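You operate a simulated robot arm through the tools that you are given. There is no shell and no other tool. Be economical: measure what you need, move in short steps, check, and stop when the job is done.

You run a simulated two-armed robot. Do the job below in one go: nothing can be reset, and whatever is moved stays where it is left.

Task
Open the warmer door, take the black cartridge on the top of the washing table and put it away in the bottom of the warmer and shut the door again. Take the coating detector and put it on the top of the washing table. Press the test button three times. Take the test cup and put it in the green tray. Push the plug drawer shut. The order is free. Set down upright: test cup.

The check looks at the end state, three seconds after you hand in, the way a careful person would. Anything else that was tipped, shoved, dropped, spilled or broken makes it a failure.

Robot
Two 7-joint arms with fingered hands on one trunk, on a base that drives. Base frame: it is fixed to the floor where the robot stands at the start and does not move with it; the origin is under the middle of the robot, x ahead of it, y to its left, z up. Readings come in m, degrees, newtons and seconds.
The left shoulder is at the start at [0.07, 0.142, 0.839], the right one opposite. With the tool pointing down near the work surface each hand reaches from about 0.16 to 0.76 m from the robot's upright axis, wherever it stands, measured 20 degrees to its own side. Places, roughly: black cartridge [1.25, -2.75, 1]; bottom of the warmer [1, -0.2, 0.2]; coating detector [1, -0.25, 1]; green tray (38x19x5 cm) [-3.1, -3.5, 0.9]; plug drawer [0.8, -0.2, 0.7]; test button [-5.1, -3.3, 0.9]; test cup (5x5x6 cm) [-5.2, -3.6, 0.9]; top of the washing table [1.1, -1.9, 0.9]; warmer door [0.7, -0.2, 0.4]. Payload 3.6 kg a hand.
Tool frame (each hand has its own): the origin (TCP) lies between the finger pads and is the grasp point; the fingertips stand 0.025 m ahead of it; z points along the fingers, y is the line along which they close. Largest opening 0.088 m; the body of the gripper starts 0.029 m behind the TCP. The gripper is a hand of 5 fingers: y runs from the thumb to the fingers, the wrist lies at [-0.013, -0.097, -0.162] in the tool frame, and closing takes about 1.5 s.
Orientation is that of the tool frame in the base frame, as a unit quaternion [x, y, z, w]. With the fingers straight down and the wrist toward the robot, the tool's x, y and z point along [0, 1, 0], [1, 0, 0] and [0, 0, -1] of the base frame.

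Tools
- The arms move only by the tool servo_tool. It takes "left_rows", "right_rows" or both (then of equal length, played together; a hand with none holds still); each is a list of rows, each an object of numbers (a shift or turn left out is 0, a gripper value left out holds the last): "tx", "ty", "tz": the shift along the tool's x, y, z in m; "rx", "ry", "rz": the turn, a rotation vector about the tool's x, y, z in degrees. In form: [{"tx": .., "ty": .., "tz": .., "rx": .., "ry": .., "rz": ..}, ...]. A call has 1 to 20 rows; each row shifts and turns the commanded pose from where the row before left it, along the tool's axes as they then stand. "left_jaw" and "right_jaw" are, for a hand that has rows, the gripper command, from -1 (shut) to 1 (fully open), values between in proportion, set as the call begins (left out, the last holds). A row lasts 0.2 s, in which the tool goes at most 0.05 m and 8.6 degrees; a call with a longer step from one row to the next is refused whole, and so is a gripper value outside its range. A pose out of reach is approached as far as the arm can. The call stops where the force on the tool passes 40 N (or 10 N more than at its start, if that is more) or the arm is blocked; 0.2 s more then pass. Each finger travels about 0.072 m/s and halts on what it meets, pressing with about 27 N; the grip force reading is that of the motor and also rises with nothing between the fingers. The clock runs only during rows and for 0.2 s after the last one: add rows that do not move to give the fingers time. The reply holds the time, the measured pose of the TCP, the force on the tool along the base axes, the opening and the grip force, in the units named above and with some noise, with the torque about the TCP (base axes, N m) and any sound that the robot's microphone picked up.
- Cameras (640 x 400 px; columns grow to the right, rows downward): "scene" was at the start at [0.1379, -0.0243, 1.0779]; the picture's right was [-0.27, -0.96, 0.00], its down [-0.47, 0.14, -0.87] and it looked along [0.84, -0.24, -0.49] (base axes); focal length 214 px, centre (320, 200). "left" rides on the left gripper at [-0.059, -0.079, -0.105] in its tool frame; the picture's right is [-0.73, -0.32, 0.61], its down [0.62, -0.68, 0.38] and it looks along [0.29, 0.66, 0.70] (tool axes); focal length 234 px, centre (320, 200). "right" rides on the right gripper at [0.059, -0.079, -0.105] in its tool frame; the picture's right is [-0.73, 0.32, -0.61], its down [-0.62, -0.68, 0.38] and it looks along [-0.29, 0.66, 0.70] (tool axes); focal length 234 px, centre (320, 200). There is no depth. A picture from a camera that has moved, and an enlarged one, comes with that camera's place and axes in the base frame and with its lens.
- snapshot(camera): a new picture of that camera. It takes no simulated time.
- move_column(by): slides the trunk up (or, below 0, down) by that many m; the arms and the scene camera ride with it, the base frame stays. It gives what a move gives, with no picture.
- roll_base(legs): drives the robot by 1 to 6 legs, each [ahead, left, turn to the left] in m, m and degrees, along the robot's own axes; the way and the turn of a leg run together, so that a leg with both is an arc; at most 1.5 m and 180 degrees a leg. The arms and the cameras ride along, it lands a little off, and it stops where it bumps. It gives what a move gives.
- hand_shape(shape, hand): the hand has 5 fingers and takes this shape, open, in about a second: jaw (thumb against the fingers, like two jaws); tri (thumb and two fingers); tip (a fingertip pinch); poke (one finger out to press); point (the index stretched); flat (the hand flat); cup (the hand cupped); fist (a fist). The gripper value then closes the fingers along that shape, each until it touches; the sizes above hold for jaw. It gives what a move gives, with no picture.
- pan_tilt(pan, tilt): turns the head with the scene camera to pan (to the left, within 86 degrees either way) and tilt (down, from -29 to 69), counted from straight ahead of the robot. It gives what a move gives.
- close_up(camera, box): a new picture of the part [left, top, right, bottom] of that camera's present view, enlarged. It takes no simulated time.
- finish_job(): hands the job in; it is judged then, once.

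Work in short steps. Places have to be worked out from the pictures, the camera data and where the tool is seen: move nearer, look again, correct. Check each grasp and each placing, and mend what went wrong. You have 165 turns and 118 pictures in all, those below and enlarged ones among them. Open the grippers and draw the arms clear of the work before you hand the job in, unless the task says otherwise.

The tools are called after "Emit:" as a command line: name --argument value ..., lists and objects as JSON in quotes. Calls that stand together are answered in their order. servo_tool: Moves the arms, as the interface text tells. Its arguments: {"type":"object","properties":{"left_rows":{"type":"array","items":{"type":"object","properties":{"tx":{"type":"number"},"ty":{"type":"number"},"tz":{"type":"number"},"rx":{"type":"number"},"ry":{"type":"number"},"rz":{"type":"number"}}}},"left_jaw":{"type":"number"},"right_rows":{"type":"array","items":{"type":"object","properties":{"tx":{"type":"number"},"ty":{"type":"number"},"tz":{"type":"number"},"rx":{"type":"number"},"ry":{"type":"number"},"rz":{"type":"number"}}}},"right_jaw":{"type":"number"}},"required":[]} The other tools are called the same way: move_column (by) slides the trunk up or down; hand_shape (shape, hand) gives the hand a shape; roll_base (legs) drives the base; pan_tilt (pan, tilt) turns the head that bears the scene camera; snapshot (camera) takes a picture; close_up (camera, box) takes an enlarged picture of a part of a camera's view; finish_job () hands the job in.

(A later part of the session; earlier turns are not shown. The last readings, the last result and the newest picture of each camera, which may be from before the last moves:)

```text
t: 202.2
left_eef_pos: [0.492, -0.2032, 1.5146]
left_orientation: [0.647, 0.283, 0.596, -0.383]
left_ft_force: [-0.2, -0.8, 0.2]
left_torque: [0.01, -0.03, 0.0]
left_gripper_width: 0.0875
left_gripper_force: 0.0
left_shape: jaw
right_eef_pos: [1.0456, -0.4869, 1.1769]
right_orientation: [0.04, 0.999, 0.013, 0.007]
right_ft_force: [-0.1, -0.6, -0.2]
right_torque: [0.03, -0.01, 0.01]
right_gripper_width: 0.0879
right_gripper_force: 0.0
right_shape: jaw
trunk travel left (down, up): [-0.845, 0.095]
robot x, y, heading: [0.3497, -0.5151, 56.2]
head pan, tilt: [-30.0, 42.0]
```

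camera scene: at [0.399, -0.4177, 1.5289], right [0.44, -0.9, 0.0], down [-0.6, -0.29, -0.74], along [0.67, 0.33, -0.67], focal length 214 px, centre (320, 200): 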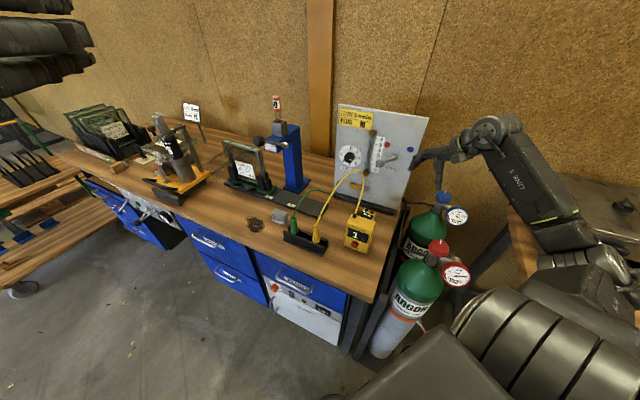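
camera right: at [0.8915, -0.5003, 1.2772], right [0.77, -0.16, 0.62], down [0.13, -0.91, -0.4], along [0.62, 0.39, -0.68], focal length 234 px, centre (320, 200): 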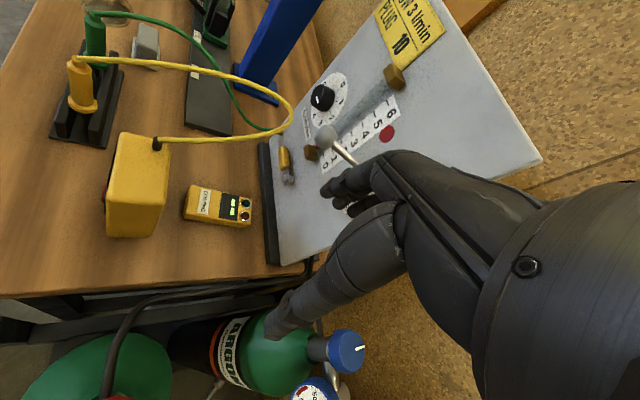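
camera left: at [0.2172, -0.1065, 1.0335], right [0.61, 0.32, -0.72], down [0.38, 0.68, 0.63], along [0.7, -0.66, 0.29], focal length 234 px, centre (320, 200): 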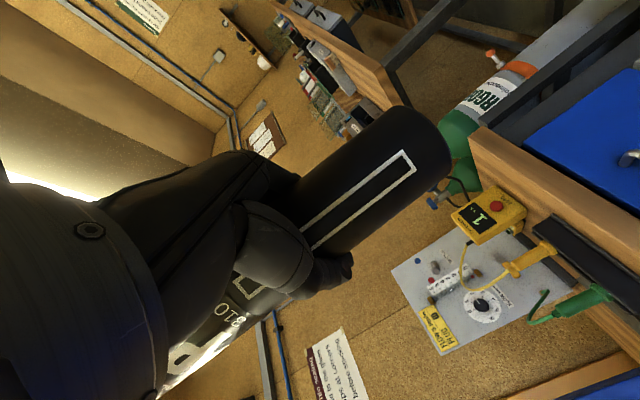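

Now move over the bench edge at y≈-0.385, narrow the opening to ~66 mm, and look again.

Emit:
servo_tool --right_rows '[{"tx": 0.014, "ty": 0.032}, {"tx": 0.014, "ty": 0.032}, {"tx": 0.014, "ty": 0.032}, {"tz": 0.03}, {"tz": 0.03}, {}]' --right_jaw 0.5

Emit:
snapshot --camera "right"

Emit:
close_up --camera "scene" --box '[280, 110, 480, 270]'

```text
t: 203.6
left_eef_pos: [0.49, -0.2038, 1.5149]
left_orientation: [0.646, 0.283, 0.597, -0.382]
left_ft_force: [0.2, 0.1, -0.1]
left_torque: [0.03, 0.02, -0.02]
left_gripper_width: 0.0877
left_gripper_force: 0.0
left_shape: jaw
right_eef_pos: [1.0106, -0.3862, 1.119]
right_orientation: [0.04, 0.999, 0.01, 0.009]
right_ft_force: [-0.1, -0.2, -1.1]
right_torque: [-0.04, 0.01, -0.02]
right_gripper_width: 0.0662
right_gripper_force: 0.1
right_shape: jaw
trunk travel left (down, up): [-0.845, 0.095]
robot x, y, heading: [0.3562, -0.515, 56.2]
head pan, tilt: [-30.0, 42.0]
```

```text
47 pictures are left
camera right: at [0.9445, -0.4624, 1.2202], right [0.74, 0.25, 0.63], down [0.57, -0.72, -0.39], along [0.35, 0.65, -0.68], focal length 234 px, centre (320, 200)
```

right: 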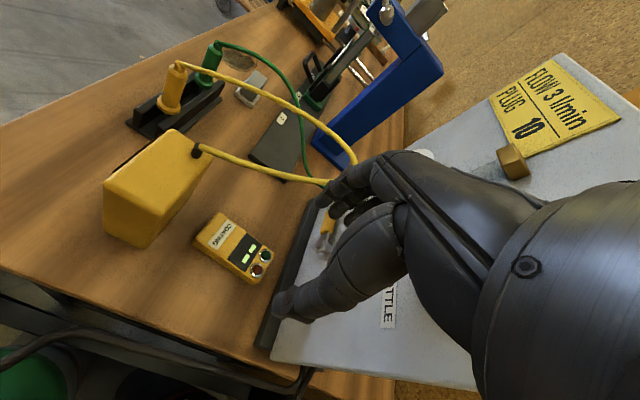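

```text
2.50 times, centred on (380, 190) of scene
camera zoom: at [0.4569, -0.4361, 1.5289], right [0.44, -0.9, 0.0], down [-0.6, -0.29, -0.74], along [0.67, 0.33, -0.67], focal length 536 px, centre (170, 225)
```

zoom: 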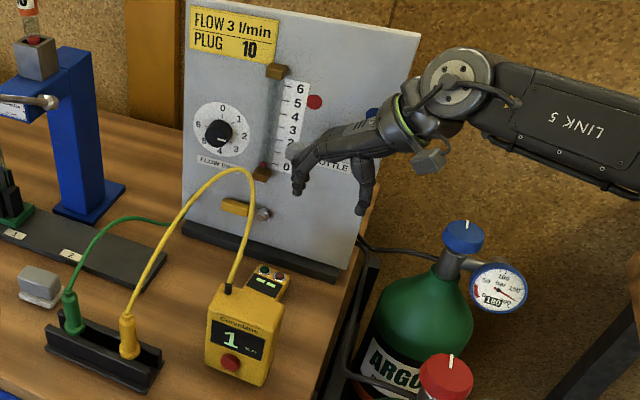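

Detector confirmed at (1.01,-0.33). I descend on its right side to just above its height, staying clear of the cable and the bottle lever.

Emit:
servo_tool --right_rows '[{"tz": 0.03, "tx": 0.003}, {"tz": 0.03, "tx": 0.003}, {"tz": 0.03}, {"tz": 0.03}, {"tz": 0.03}]'

Emit:
snapshot --camera "right"

```text
t: 204.8
left_eef_pos: [0.4915, -0.2027, 1.5133]
left_orientation: [0.647, 0.283, 0.596, -0.383]
left_ft_force: [0.0, 0.5, 0.5]
left_torque: [-0.02, -0.01, 0.02]
left_gripper_width: 0.0878
left_gripper_force: 0.1
left_shape: jaw
right_eef_pos: [1.0107, -0.3828, 0.9644]
right_orientation: [0.042, 0.999, 0.011, 0.007]
right_ft_force: [0.0, 0.6, 0.5]
right_torque: [0.05, 0.0, -0.02]
right_gripper_width: 0.0659
right_gripper_force: 0.1
right_shape: jaw
trunk travel left (down, up): [-0.845, 0.095]
robot x, y, heading: [0.3503, -0.5172, 56.1]
head pan, tilt: [-30.0, 42.0]
```

```text
45 pictures are left
camera right: at [0.9433, -0.4581, 1.0659], right [0.74, 0.25, 0.62], down [0.57, -0.72, -0.39], along [0.35, 0.65, -0.68], focal length 234 px, centre (320, 200)
```

right: 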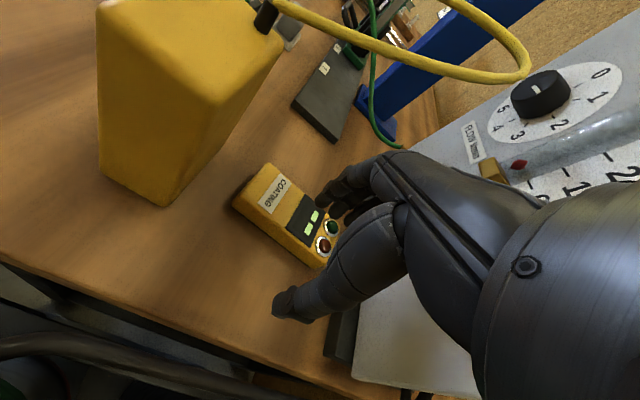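

The label reads COATING. Refined centre (1.00,-0.34). I shift over it, open slightly more, and descend.

Emit:
servo_tool --right_rows '[{"tx": 0.007, "ty": 0.02}, {"tx": 0.007, "ty": 0.022}, {}]' --right_jaw 0.75

Emit:
snapshot --camera "right"

```text
t: 205.6
left_eef_pos: [0.4896, -0.2042, 1.5148]
left_orientation: [0.646, 0.283, 0.596, -0.383]
left_ft_force: [1.6, 0.1, 0.4]
left_torque: [0.02, 0.01, 0.01]
left_gripper_width: 0.0877
left_gripper_force: 0.1
left_shape: jaw
right_eef_pos: [0.9976, -0.3394, 0.964]
right_orientation: [0.041, 0.999, 0.011, 0.007]
right_ft_force: [0.4, 0.8, -0.4]
right_torque: [0.0, 0.0, 0.01]
right_gripper_width: 0.0772
right_gripper_force: 0.0
right_shape: jaw
trunk travel left (down, up): [-0.845, 0.095]
robot x, y, heading: [0.3521, -0.5151, 56.1]
head pan, tilt: [-30.0, 42.0]
```

```text
44 pictures are left
camera right: at [0.9317, -0.4148, 1.0656], right [0.74, 0.25, 0.63], down [0.57, -0.72, -0.39], along [0.35, 0.65, -0.68], focal length 234 px, centre (320, 200)
```

right: 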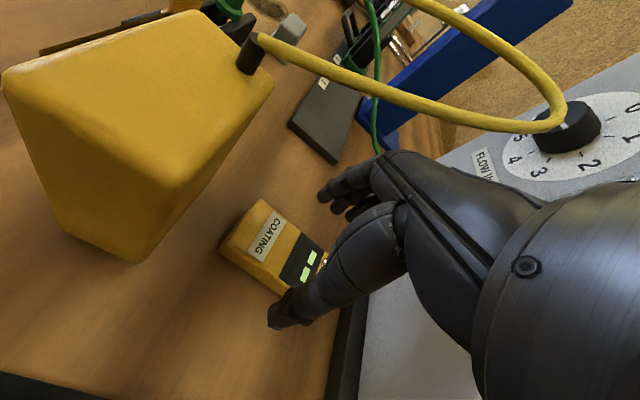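

Slight correction of 7 mm left, then descend with contact stop.

Emit:
servo_tool --right_rows '[{"ty": 0.007}, {"tz": 0.015}, {"tz": 0.015}, {"tz": 0.012}, {"tz": 0.01}]'

Emit:
snapshot --camera "right"

```text
t: 206.8
left_eef_pos: [0.4904, -0.2034, 1.514]
left_orientation: [0.645, 0.283, 0.598, -0.383]
left_ft_force: [-0.2, 0.8, -0.4]
left_torque: [-0.02, -0.03, 0.0]
left_gripper_width: 0.0878
left_gripper_force: 0.1
left_shape: jaw
right_eef_pos: [0.9998, -0.332, 0.915]
right_orientation: [0.041, 0.999, 0.011, 0.008]
right_ft_force: [-0.5, 0.4, 0.2]
right_torque: [0.01, 0.0, 0.02]
right_gripper_width: 0.0768
right_gripper_force: 0.0
right_shape: jaw
trunk travel left (down, up): [-0.845, 0.095]
robot x, y, heading: [0.352, -0.5134, 56.0]
head pan, tilt: [-30.0, 42.0]
```

```text
43 pictures are left
camera right: at [0.9332, -0.4067, 1.0155], right [0.74, 0.25, 0.62], down [0.57, -0.72, -0.39], along [0.35, 0.65, -0.68], focal length 234 px, centre (320, 200)
```

right: 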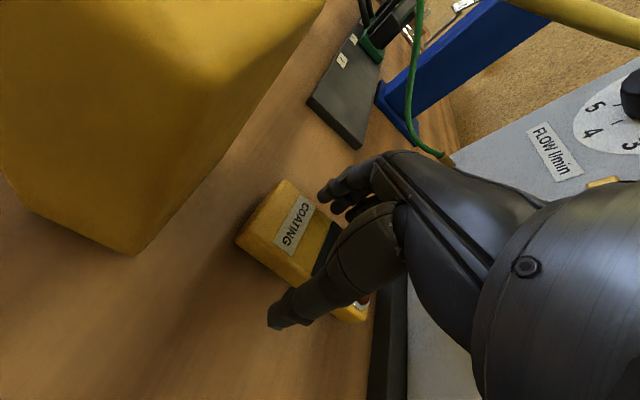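

The detector is between thumb and fingers. I lower a bit more and close.

Emit:
servo_tool --right_rows '[{"tz": 0.006}, {"tz": 0.005}]'

Emit:
servo_tool --right_rows '[{}, {}, {}, {}, {}, {}, {}]' --right_jaw -1

Emit:
snapshot --camera "right"

```text
t: 207.4
left_eef_pos: [0.491, -0.2025, 1.5159]
left_orientation: [0.646, 0.284, 0.597, -0.383]
left_ft_force: [0.3, -0.8, -0.5]
left_torque: [0.0, 0.01, 0.01]
left_gripper_width: 0.0876
left_gripper_force: 0.2
left_shape: jaw
right_eef_pos: [1.001, -0.3308, 0.904]
right_orientation: [0.041, 0.999, 0.012, 0.007]
right_ft_force: [-0.2, 0.7, 0.9]
right_torque: [0.0, 0.0, 0.01]
right_gripper_width: 0.077
right_gripper_force: 0.0
right_shape: jaw
trunk travel left (down, up): [-0.845, 0.095]
robot x, y, heading: [0.3558, -0.5168, 56.2]
head pan, tilt: [-30.0, 42.0]
```

```text
t: 209.0
left_eef_pos: [0.4916, -0.2024, 1.5146]
left_orientation: [0.646, 0.283, 0.597, -0.384]
left_ft_force: [0.1, 0.0, 0.5]
left_torque: [-0.01, 0.01, 0.02]
left_gripper_width: 0.0877
left_gripper_force: 0.0
left_shape: jaw
right_eef_pos: [1.0009, -0.3294, 0.9046]
right_orientation: [0.041, 0.999, 0.01, 0.008]
right_ft_force: [-0.2, -0.5, 0.6]
right_torque: [-0.04, 0.0, 0.0]
right_gripper_width: 0.0494
right_gripper_force: 26.8
right_shape: jaw
trunk travel left (down, up): [-0.845, 0.095]
robot x, y, heading: [0.3506, -0.5189, 55.9]
head pan, tilt: [-30.0, 42.0]
```

```text
42 pictures are left
camera right: at [0.9342, -0.4056, 1.0055], right [0.74, 0.25, 0.62], down [0.57, -0.72, -0.39], along [0.35, 0.65, -0.68], focal length 234 px, centre (320, 200)
```

right: 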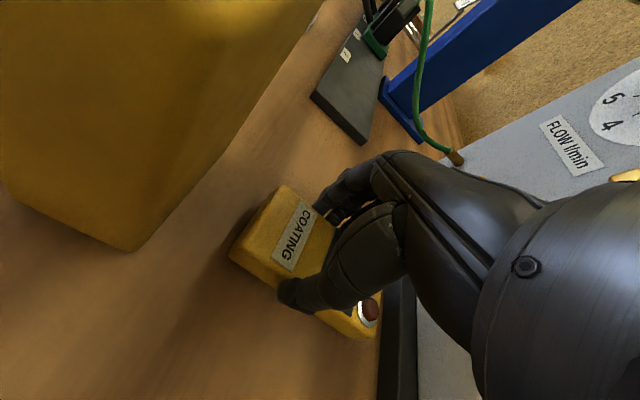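

Gripped (49 mm). I retrace: lift 6 cm, move right, then up clear.

Emit:
servo_tool --right_rows '[{"tz": -0.015}, {"tz": -0.02}, {"tz": -0.025}, {"ty": -0.025}, {"ty": -0.03}, {"ty": -0.025}, {"tz": -0.03}, {"tz": -0.03}, {"tz": -0.04}, {"tz": -0.04}, {"tz": -0.04}, {"tz": -0.03}]'

Emit:
snapshot --camera "scene"

```text
t: 211.6
left_eef_pos: [0.49, -0.2027, 1.5159]
left_orientation: [0.646, 0.283, 0.597, -0.382]
left_ft_force: [-0.1, 0.0, 0.0]
left_torque: [0.0, 0.03, 0.01]
left_gripper_width: 0.0878
left_gripper_force: 0.2
left_shape: jaw
right_eef_pos: [0.9893, -0.4174, 1.1725]
right_orientation: [0.041, 0.999, 0.012, 0.007]
right_ft_force: [0.3, -0.2, -2.3]
right_torque: [-0.02, 0.02, -0.01]
right_gripper_width: 0.0489
right_gripper_force: 27.4
right_shape: jaw
trunk travel left (down, up): [-0.845, 0.095]
robot x, y, heading: [0.3536, -0.5188, 56.1]
head pan, tilt: [-30.0, 42.0]
```

```text
41 pictures are left
camera scene: at [0.4569, -0.4364, 1.5289], right [0.44, -0.9, 0.0], down [-0.6, -0.29, -0.74], along [0.67, 0.33, -0.67], focal length 214 px, centre (320, 200)
```

scene: 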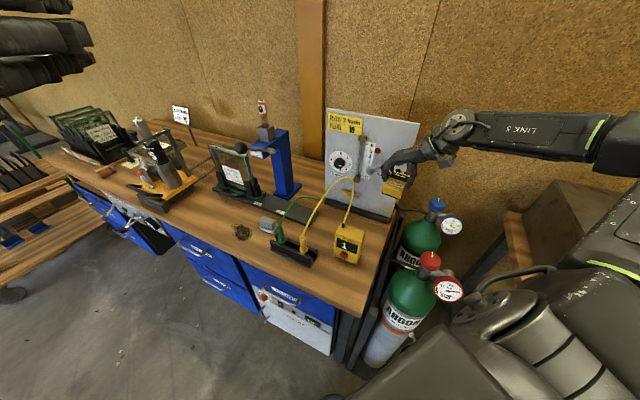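

Detector held, nothing disturbed. I back away, turn to heading 0 and drive to the washing table.

Emit:
roll_base --legs '[[-0.2, 0.3, 0], [0, 0, -56], [0, -0.9, 0]]'

Emit:
pan_tilt --pan -10 --tilt 35

Emit:
snapshot --camera "scene"

```text
t: 220.9
left_eef_pos: [0.2898, -1.364, 1.5146]
left_orientation: [0.703, -0.062, 0.707, -0.049]
left_ft_force: [0.3, 0.6, 0.9]
left_torque: [-0.02, 0.01, 0.0]
left_gripper_width: 0.0878
left_gripper_force: 0.0
left_shape: jaw
right_eef_pos: [0.377, -1.9011, 1.172]
right_orientation: [0.517, 0.856, 0.006, 0.013]
right_ft_force: [0.5, 0.3, -1.2]
right_torque: [0.02, 0.03, 0.02]
right_gripper_width: 0.0487
right_gripper_force: 27.3
right_shape: jaw
trunk travel left (down, up): [-0.845, 0.095]
robot x, y, heading: [-0.0449, -1.4171, -1.7]
head pan, tilt: [-30.0, 42.0]
```

```text
t: 221.8
left_eef_pos: [0.2912, -1.3665, 1.5143]
left_orientation: [0.702, -0.063, 0.707, -0.05]
left_ft_force: [-0.1, 0.2, 0.5]
left_torque: [0.02, 0.01, 0.01]
left_gripper_width: 0.0875
left_gripper_force: 0.1
left_shape: jaw
right_eef_pos: [0.377, -1.9015, 1.1721]
right_orientation: [0.517, 0.856, 0.006, 0.012]
right_ft_force: [-0.4, -1.1, -1.6]
right_torque: [0.01, 0.03, 0.0]
right_gripper_width: 0.049
right_gripper_force: 27.3
right_shape: jaw
trunk travel left (down, up): [-0.845, 0.095]
robot x, y, heading: [-0.0448, -1.415, -1.8]
head pan, tilt: [-10.0, 35.0]
```

```text
40 pictures are left
camera scene: at [0.0904, -1.436, 1.5393], right [-0.2, -0.98, 0.0], down [-0.56, 0.12, -0.82], along [0.8, -0.16, -0.57], focal length 214 px, centre (320, 200)
```

scene: 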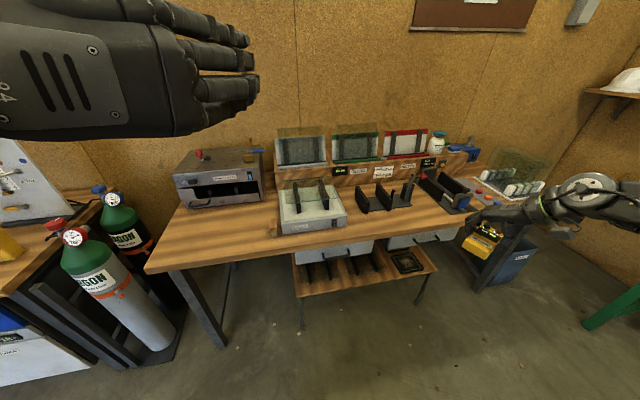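

A clear area is at the table's front-left, about (0.82,-1.17). I drive so that it lies in the right arm's reach.

Emit:
roll_base --legs '[[0.25, 0.4, 1.8]]'

```text
t: 224.5
left_eef_pos: [0.5348, -0.967, 1.5147]
left_orientation: [0.704, -0.049, 0.706, -0.062]
left_ft_force: [0.0, 1.1, 0.4]
left_torque: [-0.03, 0.02, 0.04]
left_gripper_width: 0.0876
left_gripper_force: 0.1
left_shape: jaw
right_eef_pos: [0.6419, -1.4996, 1.1714]
right_orientation: [0.5, 0.866, 0.008, 0.012]
right_ft_force: [0.2, 0.6, -1.3]
right_torque: [-0.01, 0.04, 0.02]
right_gripper_width: 0.0488
right_gripper_force: 26.7
right_shape: jaw
trunk travel left (down, up): [-0.845, 0.095]
robot x, y, heading: [0.199, -1.0288, 0.5]
head pan, tilt: [-10.0, 35.0]
```

Move the hand over the free spot, then lower the trunk partway and look.

Emit:
servo_tool --right_rows '[{"tx": 0.026, "ty": 0.038}, {"tx": 0.026, "ty": 0.038}, {"tx": 0.026, "ty": 0.038}, {"tx": 0.026, "ty": 0.038}, {"tx": 0.026, "ty": 0.038}, {"tx": 0.026, "ty": 0.038}, {"tx": 0.026, "ty": 0.038}, {"tx": 0.026, "ty": 0.036}]'

Emit:
move_column --by -0.18

Emit:
snapshot --camera "right"

Emit:
snapshot --camera "scene"

```text
t: 226.3
left_eef_pos: [0.5375, -0.9651, 1.514]
left_orientation: [0.704, -0.049, 0.706, -0.061]
left_ft_force: [-0.2, 0.9, -0.1]
left_torque: [0.0, -0.01, 0.01]
left_gripper_width: 0.0877
left_gripper_force: 0.1
left_shape: jaw
right_eef_pos: [0.8137, -1.2323, 1.1835]
right_orientation: [0.496, 0.868, 0.01, 0.009]
right_ft_force: [-0.3, 0.2, -2.6]
right_torque: [0.04, 0.0, 0.01]
right_gripper_width: 0.0489
right_gripper_force: 27.2
right_shape: jaw
right hand out of reach, approached as far as the arm can: row 7, 8
trunk travel left (down, up): [-0.845, 0.095]
robot x, y, heading: [0.2016, -1.0322, 0.9]
head pan, tilt: [-10.0, 35.0]
```

```text
t: 228.3
left_eef_pos: [0.5367, -0.9655, 1.335]
left_orientation: [0.704, -0.049, 0.706, -0.061]
left_ft_force: [0.4, 0.6, 0.2]
left_torque: [-0.02, -0.02, -0.02]
left_gripper_width: 0.0876
left_gripper_force: 0.1
left_shape: jaw
right_eef_pos: [0.8129, -1.2323, 1.0047]
right_orientation: [0.495, 0.869, 0.011, 0.009]
right_ft_force: [0.0, -0.1, -1.3]
right_torque: [0.0, -0.01, 0.03]
right_gripper_width: 0.049
right_gripper_force: 26.9
right_shape: jaw
trunk travel left (down, up): [-0.665, 0.275]
robot x, y, heading: [0.1993, -1.0304, 1.0]
head pan, tilt: [-10.0, 35.0]
```

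```text
39 pictures are left
camera right: at [0.7119, -1.222, 1.1052], right [0.63, -0.47, 0.62], down [-0.26, -0.88, -0.4], along [0.73, 0.09, -0.68], focal length 234 px, centre (320, 200)
```

right: 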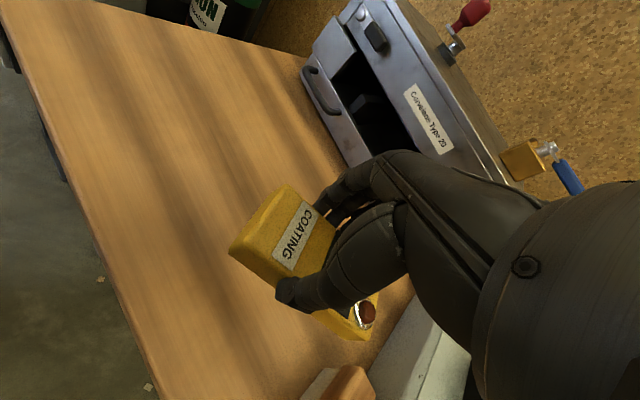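

```text
38 pictures are left
camera scene: at [0.3384, -1.0427, 1.3594], right [-0.16, -0.99, 0.0], down [-0.57, 0.09, -0.82], along [0.81, -0.13, -0.57], focal length 214 px, centre (320, 200)
```

scene: 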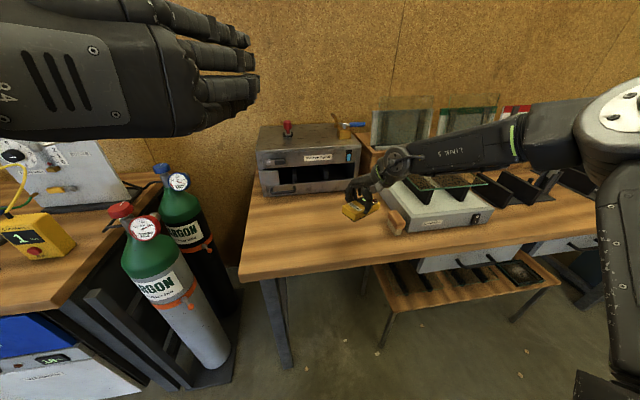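

I shift 6 cm left for margin and descend in steps until contact.

Emit:
servo_tool --right_rows '[{"tx": 0.031, "ty": 0.006}, {"tx": 0.031, "ty": 0.006}, {"tz": 0.025}, {"tz": 0.025}, {"tz": 0.02}, {"tz": 0.008}, {"tz": 0.006}]'

```text
t: 229.9
left_eef_pos: [0.536, -0.966, 1.3354]
left_orientation: [0.703, -0.05, 0.706, -0.062]
left_ft_force: [0.3, 1.0, -0.3]
left_torque: [0.02, 0.0, 0.0]
left_gripper_width: 0.0876
left_gripper_force: 0.1
left_shape: jaw
right_eef_pos: [0.8097, -1.2371, 0.923]
right_orientation: [0.493, 0.87, 0.011, 0.007]
right_ft_force: [0.5, 0.0, -1.9]
right_torque: [0.01, 0.04, -0.01]
right_gripper_width: 0.0487
right_gripper_force: 27.0
right_shape: jaw
right hand out of reach, approached as far as the arm can: row 1, 2, 3, 7
trunk travel left (down, up): [-0.665, 0.275]
robot x, y, heading: [0.1986, -1.0317, 1.0]
head pan, tilt: [-10.0, 35.0]
```

The arm can't go further left, but the spot is still clear. I lower with the trunk in small steps.

Emit:
move_column --by -0.012

Emit:
close_up --camera "scene" --box '[320, 150, 440, 260]'

```text
t: 230.5
left_eef_pos: [0.536, -0.9654, 1.3224]
left_orientation: [0.703, -0.05, 0.706, -0.061]
left_ft_force: [-0.8, 0.1, -0.3]
left_torque: [-0.01, 0.01, 0.04]
left_gripper_width: 0.0875
left_gripper_force: 0.1
left_shape: jaw
right_eef_pos: [0.8099, -1.2364, 0.9103]
right_orientation: [0.494, 0.87, 0.012, 0.007]
right_ft_force: [0.1, 0.0, -2.3]
right_torque: [0.03, 0.03, 0.02]
right_gripper_width: 0.0491
right_gripper_force: 27.1
right_shape: jaw
trunk travel left (down, up): [-0.653, 0.287]
robot x, y, heading: [0.1967, -1.0289, 0.5]
head pan, tilt: [-10.0, 35.0]
```

```text
3.64 times, centred on (380, 205) of scene
camera zoom: at [0.3386, -1.0428, 1.3473], right [-0.16, -0.99, 0.0], down [-0.57, 0.09, -0.82], along [0.81, -0.13, -0.57], focal length 780 px, centre (102, 182)
```

zoom: 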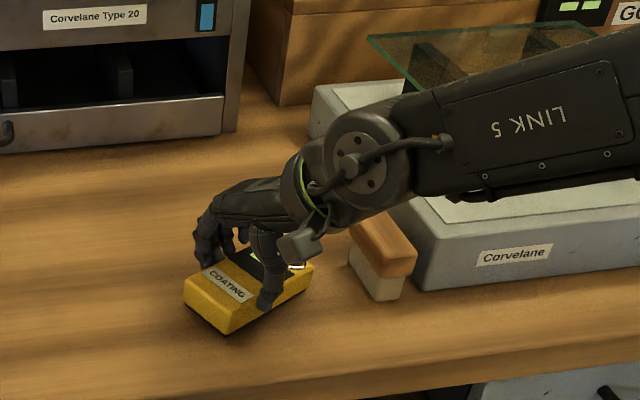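

Almost down. Continue.

Emit:
move_column --by -0.008

Emit:
servo_tool --right_rows '[{}]'

```text
t: 231.1
left_eef_pos: [0.535, -0.9653, 1.3154]
left_orientation: [0.704, -0.05, 0.706, -0.062]
left_ft_force: [0.1, -0.6, 0.4]
left_torque: [0.0, -0.04, -0.03]
left_gripper_width: 0.0873
left_gripper_force: 0.1
left_shape: jaw
right_eef_pos: [0.8103, -1.2367, 0.9043]
right_orientation: [0.494, 0.869, 0.013, 0.007]
right_ft_force: [1.3, 0.8, 5.5]
right_torque: [-0.1, 0.04, 0.01]
right_gripper_width: 0.0489
right_gripper_force: 26.7
right_shape: jaw
trunk travel left (down, up): [-0.645, 0.295]
robot x, y, heading: [0.2028, -1.0286, 0.7]
head pan, tilt: [-10.0, 35.0]
```

```text
t: 231.5
left_eef_pos: [0.5344, -0.9647, 1.3145]
left_orientation: [0.703, -0.05, 0.706, -0.062]
left_ft_force: [0.5, -0.5, 0.3]
left_torque: [0.02, -0.03, 0.02]
left_gripper_width: 0.0878
left_gripper_force: 0.0
left_shape: jaw
right_eef_pos: [0.8108, -1.2378, 0.9036]
right_orientation: [0.494, 0.87, 0.012, 0.007]
right_ft_force: [1.1, 0.6, 6.1]
right_torque: [-0.1, 0.03, 0.0]
right_gripper_width: 0.0488
right_gripper_force: 27.3
right_shape: jaw
trunk travel left (down, up): [-0.645, 0.295]
robot x, y, heading: [0.1992, -1.0335, 0.7]
head pan, tilt: [-10.0, 35.0]
```

Contact with the table. I open the hand and lift away.

Emit:
servo_tool --right_rows '[{}, {}, {}, {}, {}, {}]' --right_jaw 1

Emit:
move_column --by 0.2

Emit:
close_up --camera "scene" --box '[300, 140, 440, 280]'

```text
t: 232.9
left_eef_pos: [0.5343, -0.9653, 1.3144]
left_orientation: [0.703, -0.05, 0.706, -0.061]
left_ft_force: [-0.8, -0.6, -0.1]
left_torque: [0.0, -0.01, -0.03]
left_gripper_width: 0.0877
left_gripper_force: 0.1
left_shape: jaw
right_eef_pos: [0.8099, -1.2383, 0.9036]
right_orientation: [0.494, 0.87, 0.011, 0.005]
right_ft_force: [-0.3, -0.3, -0.4]
right_torque: [-0.06, -0.03, 0.01]
right_gripper_width: 0.0876
right_gripper_force: 0.0
right_shape: jaw
trunk travel left (down, up): [-0.645, 0.295]
robot x, y, heading: [0.2014, -1.0274, 0.8]
head pan, tilt: [-10.0, 35.0]
```

```text
t: 235.1
left_eef_pos: [0.5358, -0.9645, 1.5143]
left_orientation: [0.703, -0.049, 0.707, -0.062]
left_ft_force: [-0.1, 0.2, 0.3]
left_torque: [-0.02, 0.0, 0.02]
left_gripper_width: 0.0878
left_gripper_force: 0.1
left_shape: jaw
right_eef_pos: [0.8097, -1.2381, 1.1039]
right_orientation: [0.495, 0.869, 0.011, 0.007]
right_ft_force: [0.7, -0.9, 0.4]
right_torque: [-0.01, -0.03, -0.02]
right_gripper_width: 0.0877
right_gripper_force: 0.1
right_shape: jaw
trunk travel left (down, up): [-0.845, 0.095]
robot x, y, heading: [0.2021, -1.0301, 0.7]
head pan, tilt: [-10.0, 35.0]
```

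```text
2.86 times, centred on (370, 210) of scene
camera zoom: at [0.3384, -1.0427, 1.5393], right [-0.16, -0.99, 0.0], down [-0.57, 0.09, -0.82], along [0.81, -0.13, -0.57], focal length 613 px, centre (177, 171)
```

zoom: 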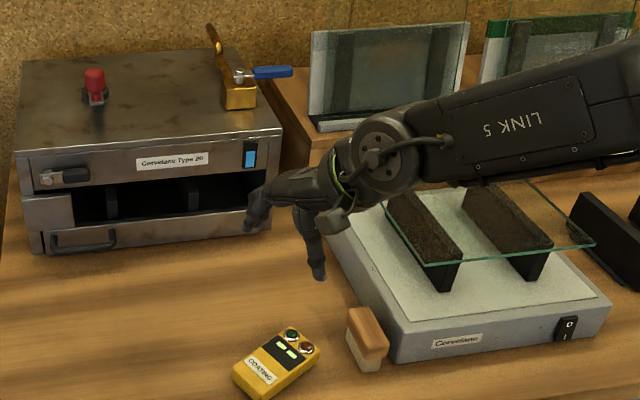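

The detector lies flat on the washing table. Now to the test station: I back away, turn to face −y and look along my way.

Emit:
roll_base --legs '[[-0.6, 0, 0], [0, -1.2, 0], [0, 0, -90]]'

Emit:
servo_tool --right_rows '[{"ty": -0.03}, {"ty": -0.03}, {"ty": -0.03}, {"ty": -0.03}, {"ty": -0.03}]'

Emit:
pan_tilt --pan -60 --tilt 25

Emit:
snapshot --camera "scene"

```text
t: 247.9
left_eef_pos: [-0.3185, -2.5635, 1.5145]
left_orientation: [0.462, -0.533, 0.542, 0.457]
left_ft_force: [-0.4, 0.5, -1.0]
left_torque: [0.0, -0.02, 0.01]
left_gripper_width: 0.0878
left_gripper_force: 0.2
left_shape: jaw
right_eef_pos: [-0.5936, -2.8361, 1.1031]
right_orientation: [0.964, 0.264, 0.003, 0.013]
right_ft_force: [-0.5, 0.2, -0.5]
right_torque: [-0.01, -0.03, -0.02]
right_gripper_width: 0.0876
right_gripper_force: 0.1
right_shape: jaw
trunk travel left (down, up): [-0.845, 0.095]
robot x, y, heading: [-0.3781, -2.2316, -89.7]
head pan, tilt: [-10.0, 35.0]
```

```text
t: 249.1
left_eef_pos: [-0.3201, -2.5624, 1.5144]
left_orientation: [0.461, -0.533, 0.543, 0.457]
left_ft_force: [-1.6, 0.1, 0.0]
left_torque: [-0.01, 0.0, 0.02]
left_gripper_width: 0.0875
left_gripper_force: 0.0
left_shape: jaw
right_eef_pos: [-0.6699, -2.7078, 1.1015]
right_orientation: [0.965, 0.264, 0.003, 0.014]
right_ft_force: [0.5, 0.4, 0.3]
right_torque: [0.03, 0.04, -0.02]
right_gripper_width: 0.0877
right_gripper_force: 0.0
right_shape: jaw
trunk travel left (down, up): [-0.845, 0.095]
robot x, y, heading: [-0.3868, -2.2277, -89.6]
head pan, tilt: [-10.0, 35.0]
```

```text
t: 250.2
left_eef_pos: [-0.319, -2.5636, 1.5156]
left_orientation: [0.461, -0.534, 0.542, 0.457]
left_ft_force: [-0.3, -0.7, 0.2]
left_torque: [-0.01, 0.05, -0.02]
left_gripper_width: 0.0876
left_gripper_force: 0.0
left_shape: jaw
right_eef_pos: [-0.6694, -2.7097, 1.1017]
right_orientation: [0.965, 0.263, 0.003, 0.013]
right_ft_force: [0.3, 0.4, -0.4]
right_torque: [-0.01, 0.0, 0.0]
right_gripper_width: 0.0878
right_gripper_force: 0.0
right_shape: jaw
trunk travel left (down, up): [-0.845, 0.095]
robot x, y, heading: [-0.3833, -2.2291, -89.6]
head pan, tilt: [-60.0, 25.0]
```

```text
35 pictures are left
camera scene: at [-0.461, -2.3246, 1.5552], right [-0.51, 0.86, 0.0], down [0.36, 0.21, -0.91], along [-0.78, -0.46, -0.42], focal length 214 px, centre (320, 200)
```

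scene: 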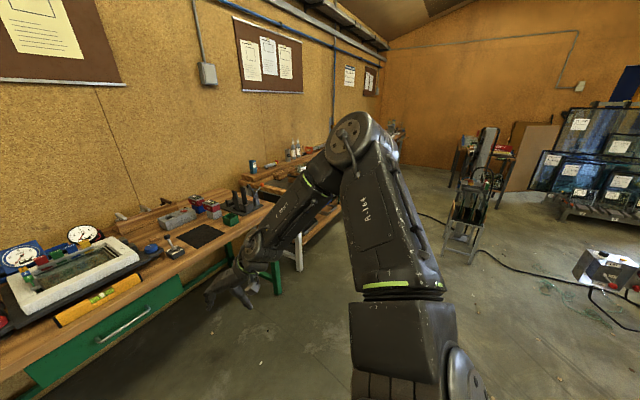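

The bench runs along the wall with front edge y≈-3.2; a stand and a floor cable are near (-2.9,-2)…(-3.8,-2.5). I advance along y≈-2.55 to about x=-2.4 and look again.

Emit:
roll_base --legs '[[0.32, 0, 0], [0, -1.4, 0], [0, -0.6, 0]]'

Emit:
pan_tilt --pan -45 --tilt 35

Emit:
snapshot --camera "scene"

```text
t: 261.9
left_eef_pos: [-2.2957, -2.8633, 1.5149]
left_orientation: [0.46, -0.535, 0.54, 0.459]
left_ft_force: [-0.2, 0.0, -0.5]
left_torque: [0.04, -0.02, -0.02]
left_gripper_width: 0.0875
left_gripper_force: 0.0
left_shape: jaw
right_eef_pos: [-2.6494, -3.0053, 1.1012]
right_orientation: [0.966, 0.259, 0.004, 0.013]
right_ft_force: [-0.7, -0.4, -0.1]
right_torque: [0.03, 0.01, 0.01]
right_gripper_width: 0.0877
right_gripper_force: 0.0
right_shape: jaw
trunk travel left (down, up): [-0.845, 0.095]
robot x, y, heading: [-2.3583, -2.5228, -90.2]
head pan, tilt: [-60.0, 25.0]
```

```text
t: 262.6
left_eef_pos: [-2.2982, -2.8615, 1.5155]
left_orientation: [0.458, -0.536, 0.54, 0.459]
left_ft_force: [1.1, 0.8, -0.2]
left_torque: [0.03, 0.0, 0.03]
left_gripper_width: 0.0876
left_gripper_force: 0.1
left_shape: jaw
right_eef_pos: [-2.6511, -3.0042, 1.1013]
right_orientation: [0.966, 0.259, 0.003, 0.012]
right_ft_force: [-0.1, -0.3, 0.2]
right_torque: [-0.01, 0.01, 0.0]
right_gripper_width: 0.0877
right_gripper_force: 0.2
right_shape: jaw
trunk travel left (down, up): [-0.845, 0.095]
robot x, y, heading: [-2.3578, -2.5289, -90.1]
head pan, tilt: [-45.0, 35.0]
```

```text
34 pictures are left
camera scene: at [-2.4204, -2.6383, 1.5394], right [-0.7, 0.71, 0.0], down [0.41, 0.4, -0.82], along [-0.58, -0.58, -0.57], focal length 214 px, centre (320, 200)
```

scene: 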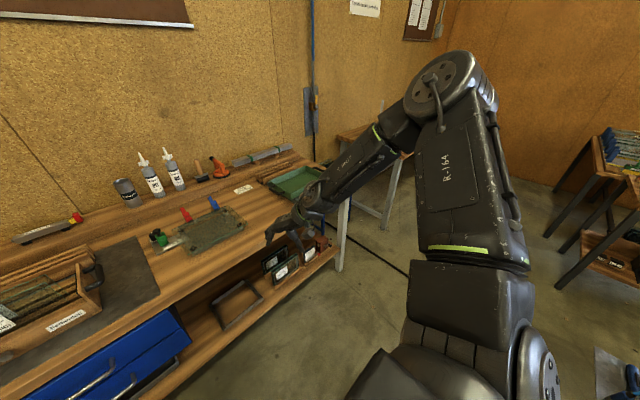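

The green tray is seen near the expected place. I go on along y≈-2.55 to x≈-4.7, over the thin floor cable.

Emit:
roll_base --legs '[[0, -1.3, 0], [0, -1.1, 0]]'

Emit:
pan_tilt --pan -25 --tilt 35

Emit:
snapshot --camera "scene"

```text
t: 274.3
left_eef_pos: [-4.7031, -2.8048, 1.5161]
left_orientation: [-0.445, 0.548, -0.528, -0.473]
left_ft_force: [0.1, -0.8, 0.1]
left_torque: [-0.03, 0.01, 0.01]
left_gripper_width: 0.0876
left_gripper_force: 0.0
left_shape: jaw
right_eef_pos: [-5.0624, -2.9283, 1.1007]
right_orientation: [0.972, 0.234, 0.003, 0.013]
right_ft_force: [0.5, -0.3, -0.8]
right_torque: [-0.01, 0.02, -0.01]
right_gripper_width: 0.0879
right_gripper_force: 0.0
right_shape: jaw
trunk travel left (down, up): [-0.845, 0.095]
robot x, y, heading: [-4.7451, -2.4656, -93.0]
head pan, tilt: [-45.0, 35.0]
```

```text
t: 275.2
left_eef_pos: [-4.7047, -2.8044, 1.5144]
left_orientation: [-0.444, 0.548, -0.528, -0.473]
left_ft_force: [0.4, 0.6, -0.5]
left_torque: [0.01, 0.0, -0.02]
left_gripper_width: 0.0876
left_gripper_force: 0.0
left_shape: jaw
right_eef_pos: [-5.0638, -2.9296, 1.101]
right_orientation: [0.972, 0.233, 0.004, 0.013]
right_ft_force: [-0.2, -1.1, -0.2]
right_torque: [-0.02, 0.01, -0.02]
right_gripper_width: 0.0877
right_gripper_force: 0.0
right_shape: jaw
trunk travel left (down, up): [-0.845, 0.095]
robot x, y, heading: [-4.7439, -2.4652, -93.3]
head pan, tilt: [-25.0, 35.0]
```

```text
33 pictures are left
camera scene: at [-4.7906, -2.5933, 1.5394], right [-0.88, 0.47, 0.0], down [0.27, 0.51, -0.82], along [-0.39, -0.72, -0.57], focal length 214 px, centre (320, 200)
```

scene: 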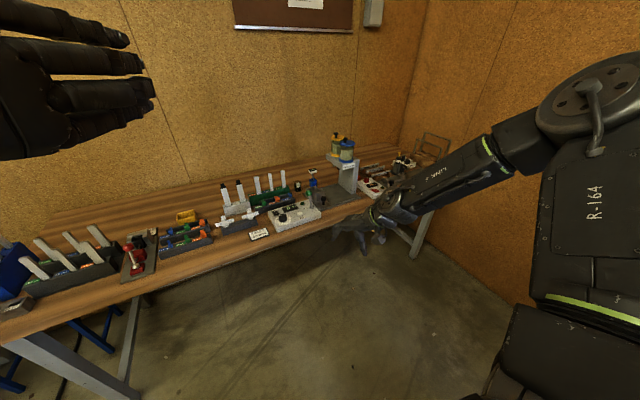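

I enlarge the middle of the bench to find the test button and cup.

Emit:
close_up --camera "scene" --box '[210, 130, 410, 250]'

```text
3.20 times, centred on (310, 190) of scene
camera zoom: at [-4.7906, -2.5933, 1.5394], right [-0.88, 0.47, 0.0], down [0.27, 0.51, -0.82], along [-0.39, -0.72, -0.57], focal length 686 px, centre (352, 232)
```

zoom: 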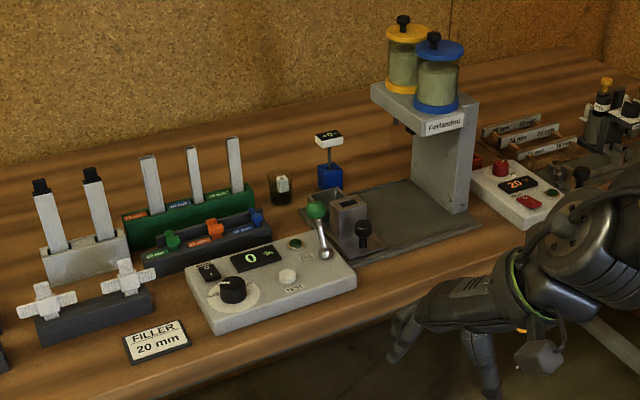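

Test button (white, on the grey box) ≈[-5.08,-3.31], cup (small glass) ≈[-5.17,-3.58]. I bring the right hand in front, set the poke shape, and drive to the working spot.

Emit:
servo_tool --right_rows '[{"tx": 0.04, "ty": 0.004}, {"tx": 0.04, "ty": 0.004}, {"tx": 0.04, "ty": 0.004}, {"tx": 0.04, "ty": 0.004}, {"tx": 0.036, "ty": 0.004}, {"rz": 7.5}, {"rz": 7.5}, {"rz": 7.5}, {"rz": 7.5}]'

Emit:
hand_shape --hand "right" --shape "poke"

Emit:
roll_base --legs '[[0, 0, 3], [0.3, -0.2, 0]]'

Emit:
pan_tilt --pan -15 --tilt 50

Emit:
snapshot --camera "scene"

```text
t: 277.2
left_eef_pos: [-4.7038, -2.8059, 1.5149]
left_orientation: [-0.445, 0.547, -0.528, -0.473]
left_ft_force: [0.0, -0.3, -0.4]
left_torque: [0.01, 0.0, 0.01]
left_gripper_width: 0.0879
left_gripper_force: 0.1
left_shape: jaw
right_eef_pos: [-4.8794, -2.8569, 1.1026]
right_orientation: [1.0, -0.026, 0.007, 0.012]
right_ft_force: [0.2, -0.3, -0.1]
right_torque: [0.0, 0.04, 0.05]
right_gripper_width: 0.0878
right_gripper_force: 0.0
right_shape: jaw
trunk travel left (down, up): [-0.845, 0.095]
robot x, y, heading: [-4.7444, -2.4687, -93.2]
head pan, tilt: [-25.0, 35.0]
```

```text
t: 278.1
left_eef_pos: [-4.7049, -2.8048, 1.515]
left_orientation: [-0.445, 0.547, -0.528, -0.474]
left_ft_force: [-0.3, -0.3, 0.6]
left_torque: [-0.01, 0.0, -0.01]
left_gripper_width: 0.0878
left_gripper_force: 0.1
left_shape: jaw
right_eef_pos: [-4.8801, -2.8568, 1.1037]
right_orientation: [1.0, -0.024, 0.007, 0.011]
right_ft_force: [-0.2, -0.1, 0.6]
right_torque: [0.02, -0.02, 0.01]
right_gripper_width: 0.0
right_gripper_force: 0.0
right_shape: poke
trunk travel left (down, up): [-0.845, 0.095]
robot x, y, heading: [-4.7443, -2.4661, -93.1]
head pan, tilt: [-25.0, 35.0]
```

```text
t: 280.8
left_eef_pos: [-4.8855, -3.0993, 1.5156]
left_orientation: [0.46, -0.534, 0.542, 0.458]
left_ft_force: [0.3, -0.4, -0.4]
left_torque: [0.01, -0.02, -0.04]
left_gripper_width: 0.0876
left_gripper_force: 0.1
left_shape: jaw
right_eef_pos: [-5.0584, -3.162, 1.1033]
right_orientation: [1.0, 0.005, 0.007, 0.013]
right_ft_force: [-0.3, 0.3, 0.0]
right_torque: [0.03, 0.0, 0.02]
right_gripper_width: 0.0
right_gripper_force: 0.0
right_shape: poke
trunk travel left (down, up): [-0.845, 0.095]
robot x, y, heading: [-4.9515, -2.7672, -89.7]
head pan, tilt: [-25.0, 35.0]
```

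```text
t: 281.6
left_eef_pos: [-4.8874, -3.1028, 1.5152]
left_orientation: [0.46, -0.534, 0.542, 0.459]
left_ft_force: [-0.7, 0.5, 0.1]
left_torque: [-0.02, 0.0, -0.03]
left_gripper_width: 0.0875
left_gripper_force: 0.0
left_shape: jaw
right_eef_pos: [-5.0591, -3.1652, 1.1025]
right_orientation: [1.0, 0.004, 0.008, 0.011]
right_ft_force: [-0.2, 0.8, 0.0]
right_torque: [0.02, -0.03, -0.04]
right_gripper_width: 0.0
right_gripper_force: 0.1
right_shape: poke
trunk travel left (down, up): [-0.845, 0.095]
robot x, y, heading: [-4.9491, -2.7653, -89.7]
head pan, tilt: [-15.0, 50.0]
```

```text
31 pictures are left
camera scene: at [-4.9683, -2.8911, 1.5177], right [-0.97, 0.25, 0.0], down [0.2, 0.74, -0.64], along [-0.16, -0.62, -0.77], focal length 214 px, centre (320, 200)
```

scene: 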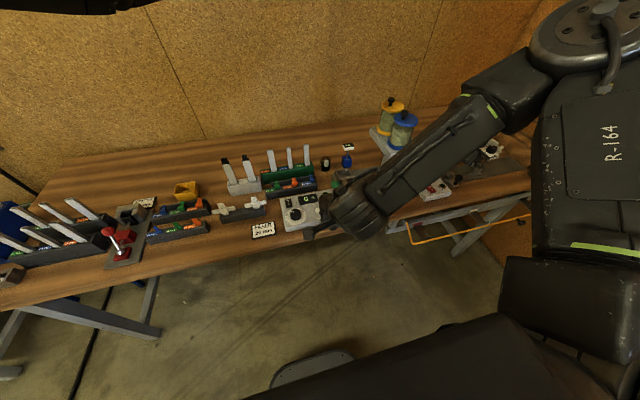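

Emit:
close_up --camera "scene" --box '[250, 130, 410, 250]'

Emit:
snapshot --camera "right"

```text
3.33 times, centred on (330, 190) of scene
camera zoom: at [-4.9683, -2.8911, 1.5177], right [-0.97, 0.25, 0.0], down [0.2, 0.74, -0.64], along [-0.16, -0.62, -0.77], focal length 715 px, centre (287, 233)
```

zoom: 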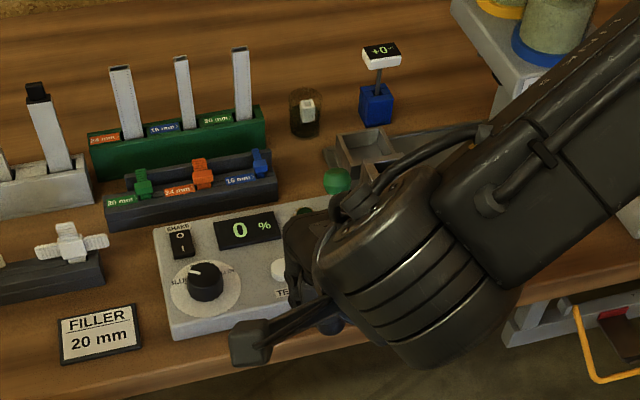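

```text
29 pictures are left
camera right: at [-5.0029, -3.0816, 1.2051], right [-0.73, -0.32, 0.6], down [-0.62, 0.67, -0.41], along [-0.27, -0.68, -0.68], focal length 234 px, centre (320, 200)
```

right: 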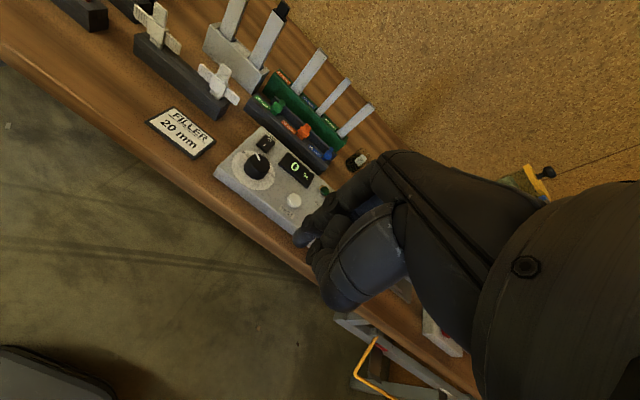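

The TEST button is at ≈[-5.073,-3.320] and the poking fingertip lies about 25 mm ahead of the TCP. I hover above the button and check.

Emit:
servo_tool --right_rows '[{"ty": 0.04, "tx": -0.004}, {"ty": 0.04, "tx": -0.004}, {"ty": 0.04, "tx": -0.004}, {"ty": 0.033, "tx": -0.003}, {"tz": 0.04}, {"tz": 0.04}, {"tz": 0.03}]'

Emit:
snapshot --camera "right"

```text
t: 283.2
left_eef_pos: [-4.8868, -3.1021, 1.5151]
left_orientation: [0.461, -0.534, 0.541, 0.458]
left_ft_force: [0.0, 0.3, 0.7]
left_torque: [-0.01, -0.04, 0.01]
left_gripper_width: 0.0878
left_gripper_force: 0.0
left_shape: jaw
right_eef_pos: [-5.1087, -3.2977, 1.0349]
right_orientation: [1.0, 0.004, 0.007, 0.012]
right_ft_force: [0.4, 0.4, -0.1]
right_torque: [0.0, 0.04, -0.02]
right_gripper_width: 0.0
right_gripper_force: 0.0
right_shape: poke
right hand out of reach, approached as far as the arm can: row 5, 6, 7
trunk travel left (down, up): [-0.845, 0.095]
robot x, y, heading: [-4.9441, -2.7686, -89.9]
head pan, tilt: [-15.0, 50.0]
```

```text
28 pictures are left
camera right: at [-5.053, -3.2145, 1.1374], right [-0.73, -0.32, 0.6], down [-0.62, 0.67, -0.41], along [-0.27, -0.68, -0.68], focal length 234 px, centre (320, 200)
```

right: 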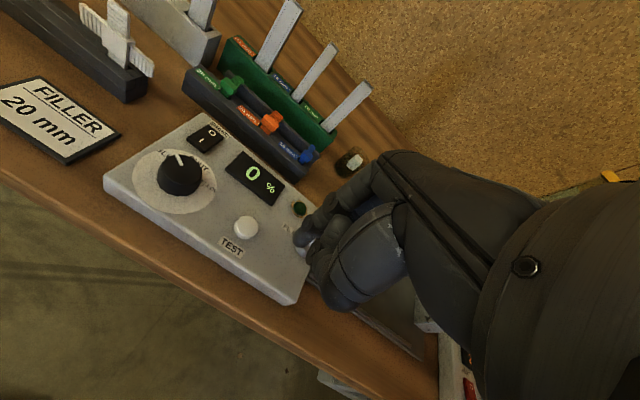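

The trunk is too high for this reach. I lift the hand, centre it over the button (refined [-5.077,-3.325]), then lower the trunk.

Emit:
servo_tool --right_rows '[{"tz": -0.04}, {"tz": -0.04}, {"tz": -0.04}, {"tz": -0.03, "tx": 0.016, "ty": 0.013}, {"tx": 0.016, "ty": 0.014}]'

Emit:
move_column --by -0.2

Emit:
snapshot --camera "right"

```text
t: 284.4
left_eef_pos: [-4.887, -3.1041, 1.5156]
left_orientation: [0.461, -0.535, 0.541, 0.457]
left_ft_force: [-0.3, 0.2, -0.2]
left_torque: [0.03, -0.01, -0.03]
left_gripper_width: 0.0876
left_gripper_force: 0.0
left_shape: jaw
right_eef_pos: [-5.0822, -3.3214, 1.1822]
right_orientation: [1.0, 0.003, 0.008, 0.01]
right_ft_force: [-0.7, -0.5, -0.2]
right_torque: [-0.01, -0.01, 0.0]
right_gripper_width: 0.0001
right_gripper_force: 0.0
right_shape: poke
trunk travel left (down, up): [-0.845, 0.095]
robot x, y, heading: [-4.9497, -2.7683, -89.4]
head pan, tilt: [-15.0, 50.0]
```

```text
t: 286.6
left_eef_pos: [-4.8872, -3.1014, 1.3151]
left_orientation: [0.461, -0.534, 0.541, 0.458]
left_ft_force: [0.0, -0.3, 0.0]
left_torque: [-0.02, 0.0, 0.0]
left_gripper_width: 0.088
left_gripper_force: 0.0
left_shape: jaw
right_eef_pos: [-5.0818, -3.3208, 0.9821]
right_orientation: [1.0, 0.004, 0.007, 0.011]
right_ft_force: [0.3, 0.6, -0.5]
right_torque: [-0.01, -0.02, 0.02]
right_gripper_width: 0.0
right_gripper_force: 0.0
right_shape: poke
trunk travel left (down, up): [-0.645, 0.295]
robot x, y, heading: [-4.9531, -2.7675, -89.9]
head pan, tilt: [-15.0, 50.0]
```

```text
27 pictures are left
camera right: at [-5.0251, -3.2378, 1.085], right [-0.73, -0.31, 0.6], down [-0.62, 0.67, -0.41], along [-0.28, -0.68, -0.68], focal length 234 px, centre (320, 200)
```

right: 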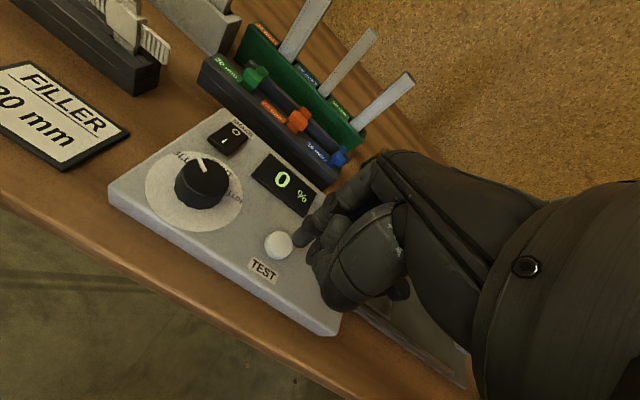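

I enlarge to see the poking fingertip against the button.

Emit:
close_up --camera "right" --box '[240, 190, 360, 310]'

```text
3.33 times, centred on (300, 250) of right
camera zoom: at [-5.0251, -3.2378, 1.085], right [-0.73, -0.31, 0.6], down [-0.62, 0.67, -0.41], along [-0.28, -0.68, -0.68], focal length 781 px, centre (387, 33)
```

zoom: 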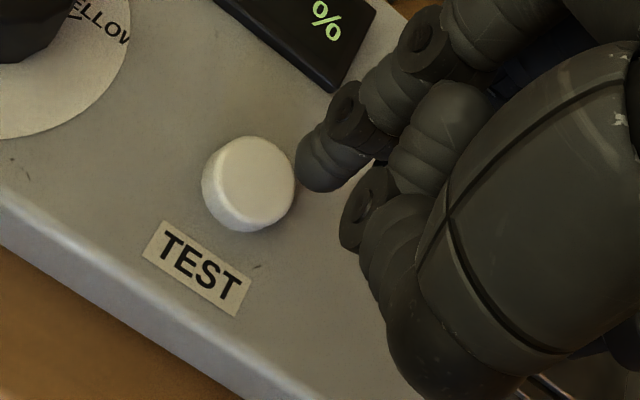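

Only a few mm off. I correct and press down gently in small rows, watching force and sound.

Emit:
servo_tool --right_rows '[{"tx": 0.003, "ty": 0.004}, {"tz": 0.012}, {"tz": 0.008}]'

Emit:
servo_tool --right_rows '[{"tz": 0.004}, {"tz": 0.003}]'

```text
t: 287.4
left_eef_pos: [-4.886, -3.1024, 1.3147]
left_orientation: [0.46, -0.534, 0.541, 0.458]
left_ft_force: [-0.1, -0.5, -0.6]
left_torque: [0.02, 0.02, -0.02]
left_gripper_width: 0.0877
left_gripper_force: 0.1
left_shape: jaw
right_eef_pos: [-5.0778, -3.3253, 0.965]
right_orientation: [1.0, 0.004, 0.007, 0.011]
right_ft_force: [0.0, 1.0, 0.3]
right_torque: [0.02, 0.05, -0.01]
right_gripper_width: 0.0004
right_gripper_force: 0.1
right_shape: poke
trunk travel left (down, up): [-0.645, 0.295]
robot x, y, heading: [-4.9495, -2.7671, -89.9]
head pan, tilt: [-15.0, 50.0]
```

```text
t: 288.0
left_eef_pos: [-4.8883, -3.1015, 1.3142]
left_orientation: [0.461, -0.534, 0.541, 0.458]
left_ft_force: [0.6, -0.3, 0.6]
left_torque: [-0.04, -0.02, 0.0]
left_gripper_width: 0.0875
left_gripper_force: 0.1
left_shape: jaw
right_eef_pos: [-5.0777, -3.324, 0.9575]
right_orientation: [1.0, 0.003, 0.008, 0.011]
right_ft_force: [-0.6, 0.2, 0.3]
right_torque: [-0.04, 0.01, 0.04]
right_gripper_width: 0.0
right_gripper_force: 0.0
right_shape: poke
trunk travel left (down, up): [-0.645, 0.295]
robot x, y, heading: [-4.951, -2.7678, -89.9]
head pan, tilt: [-15.0, 50.0]
```

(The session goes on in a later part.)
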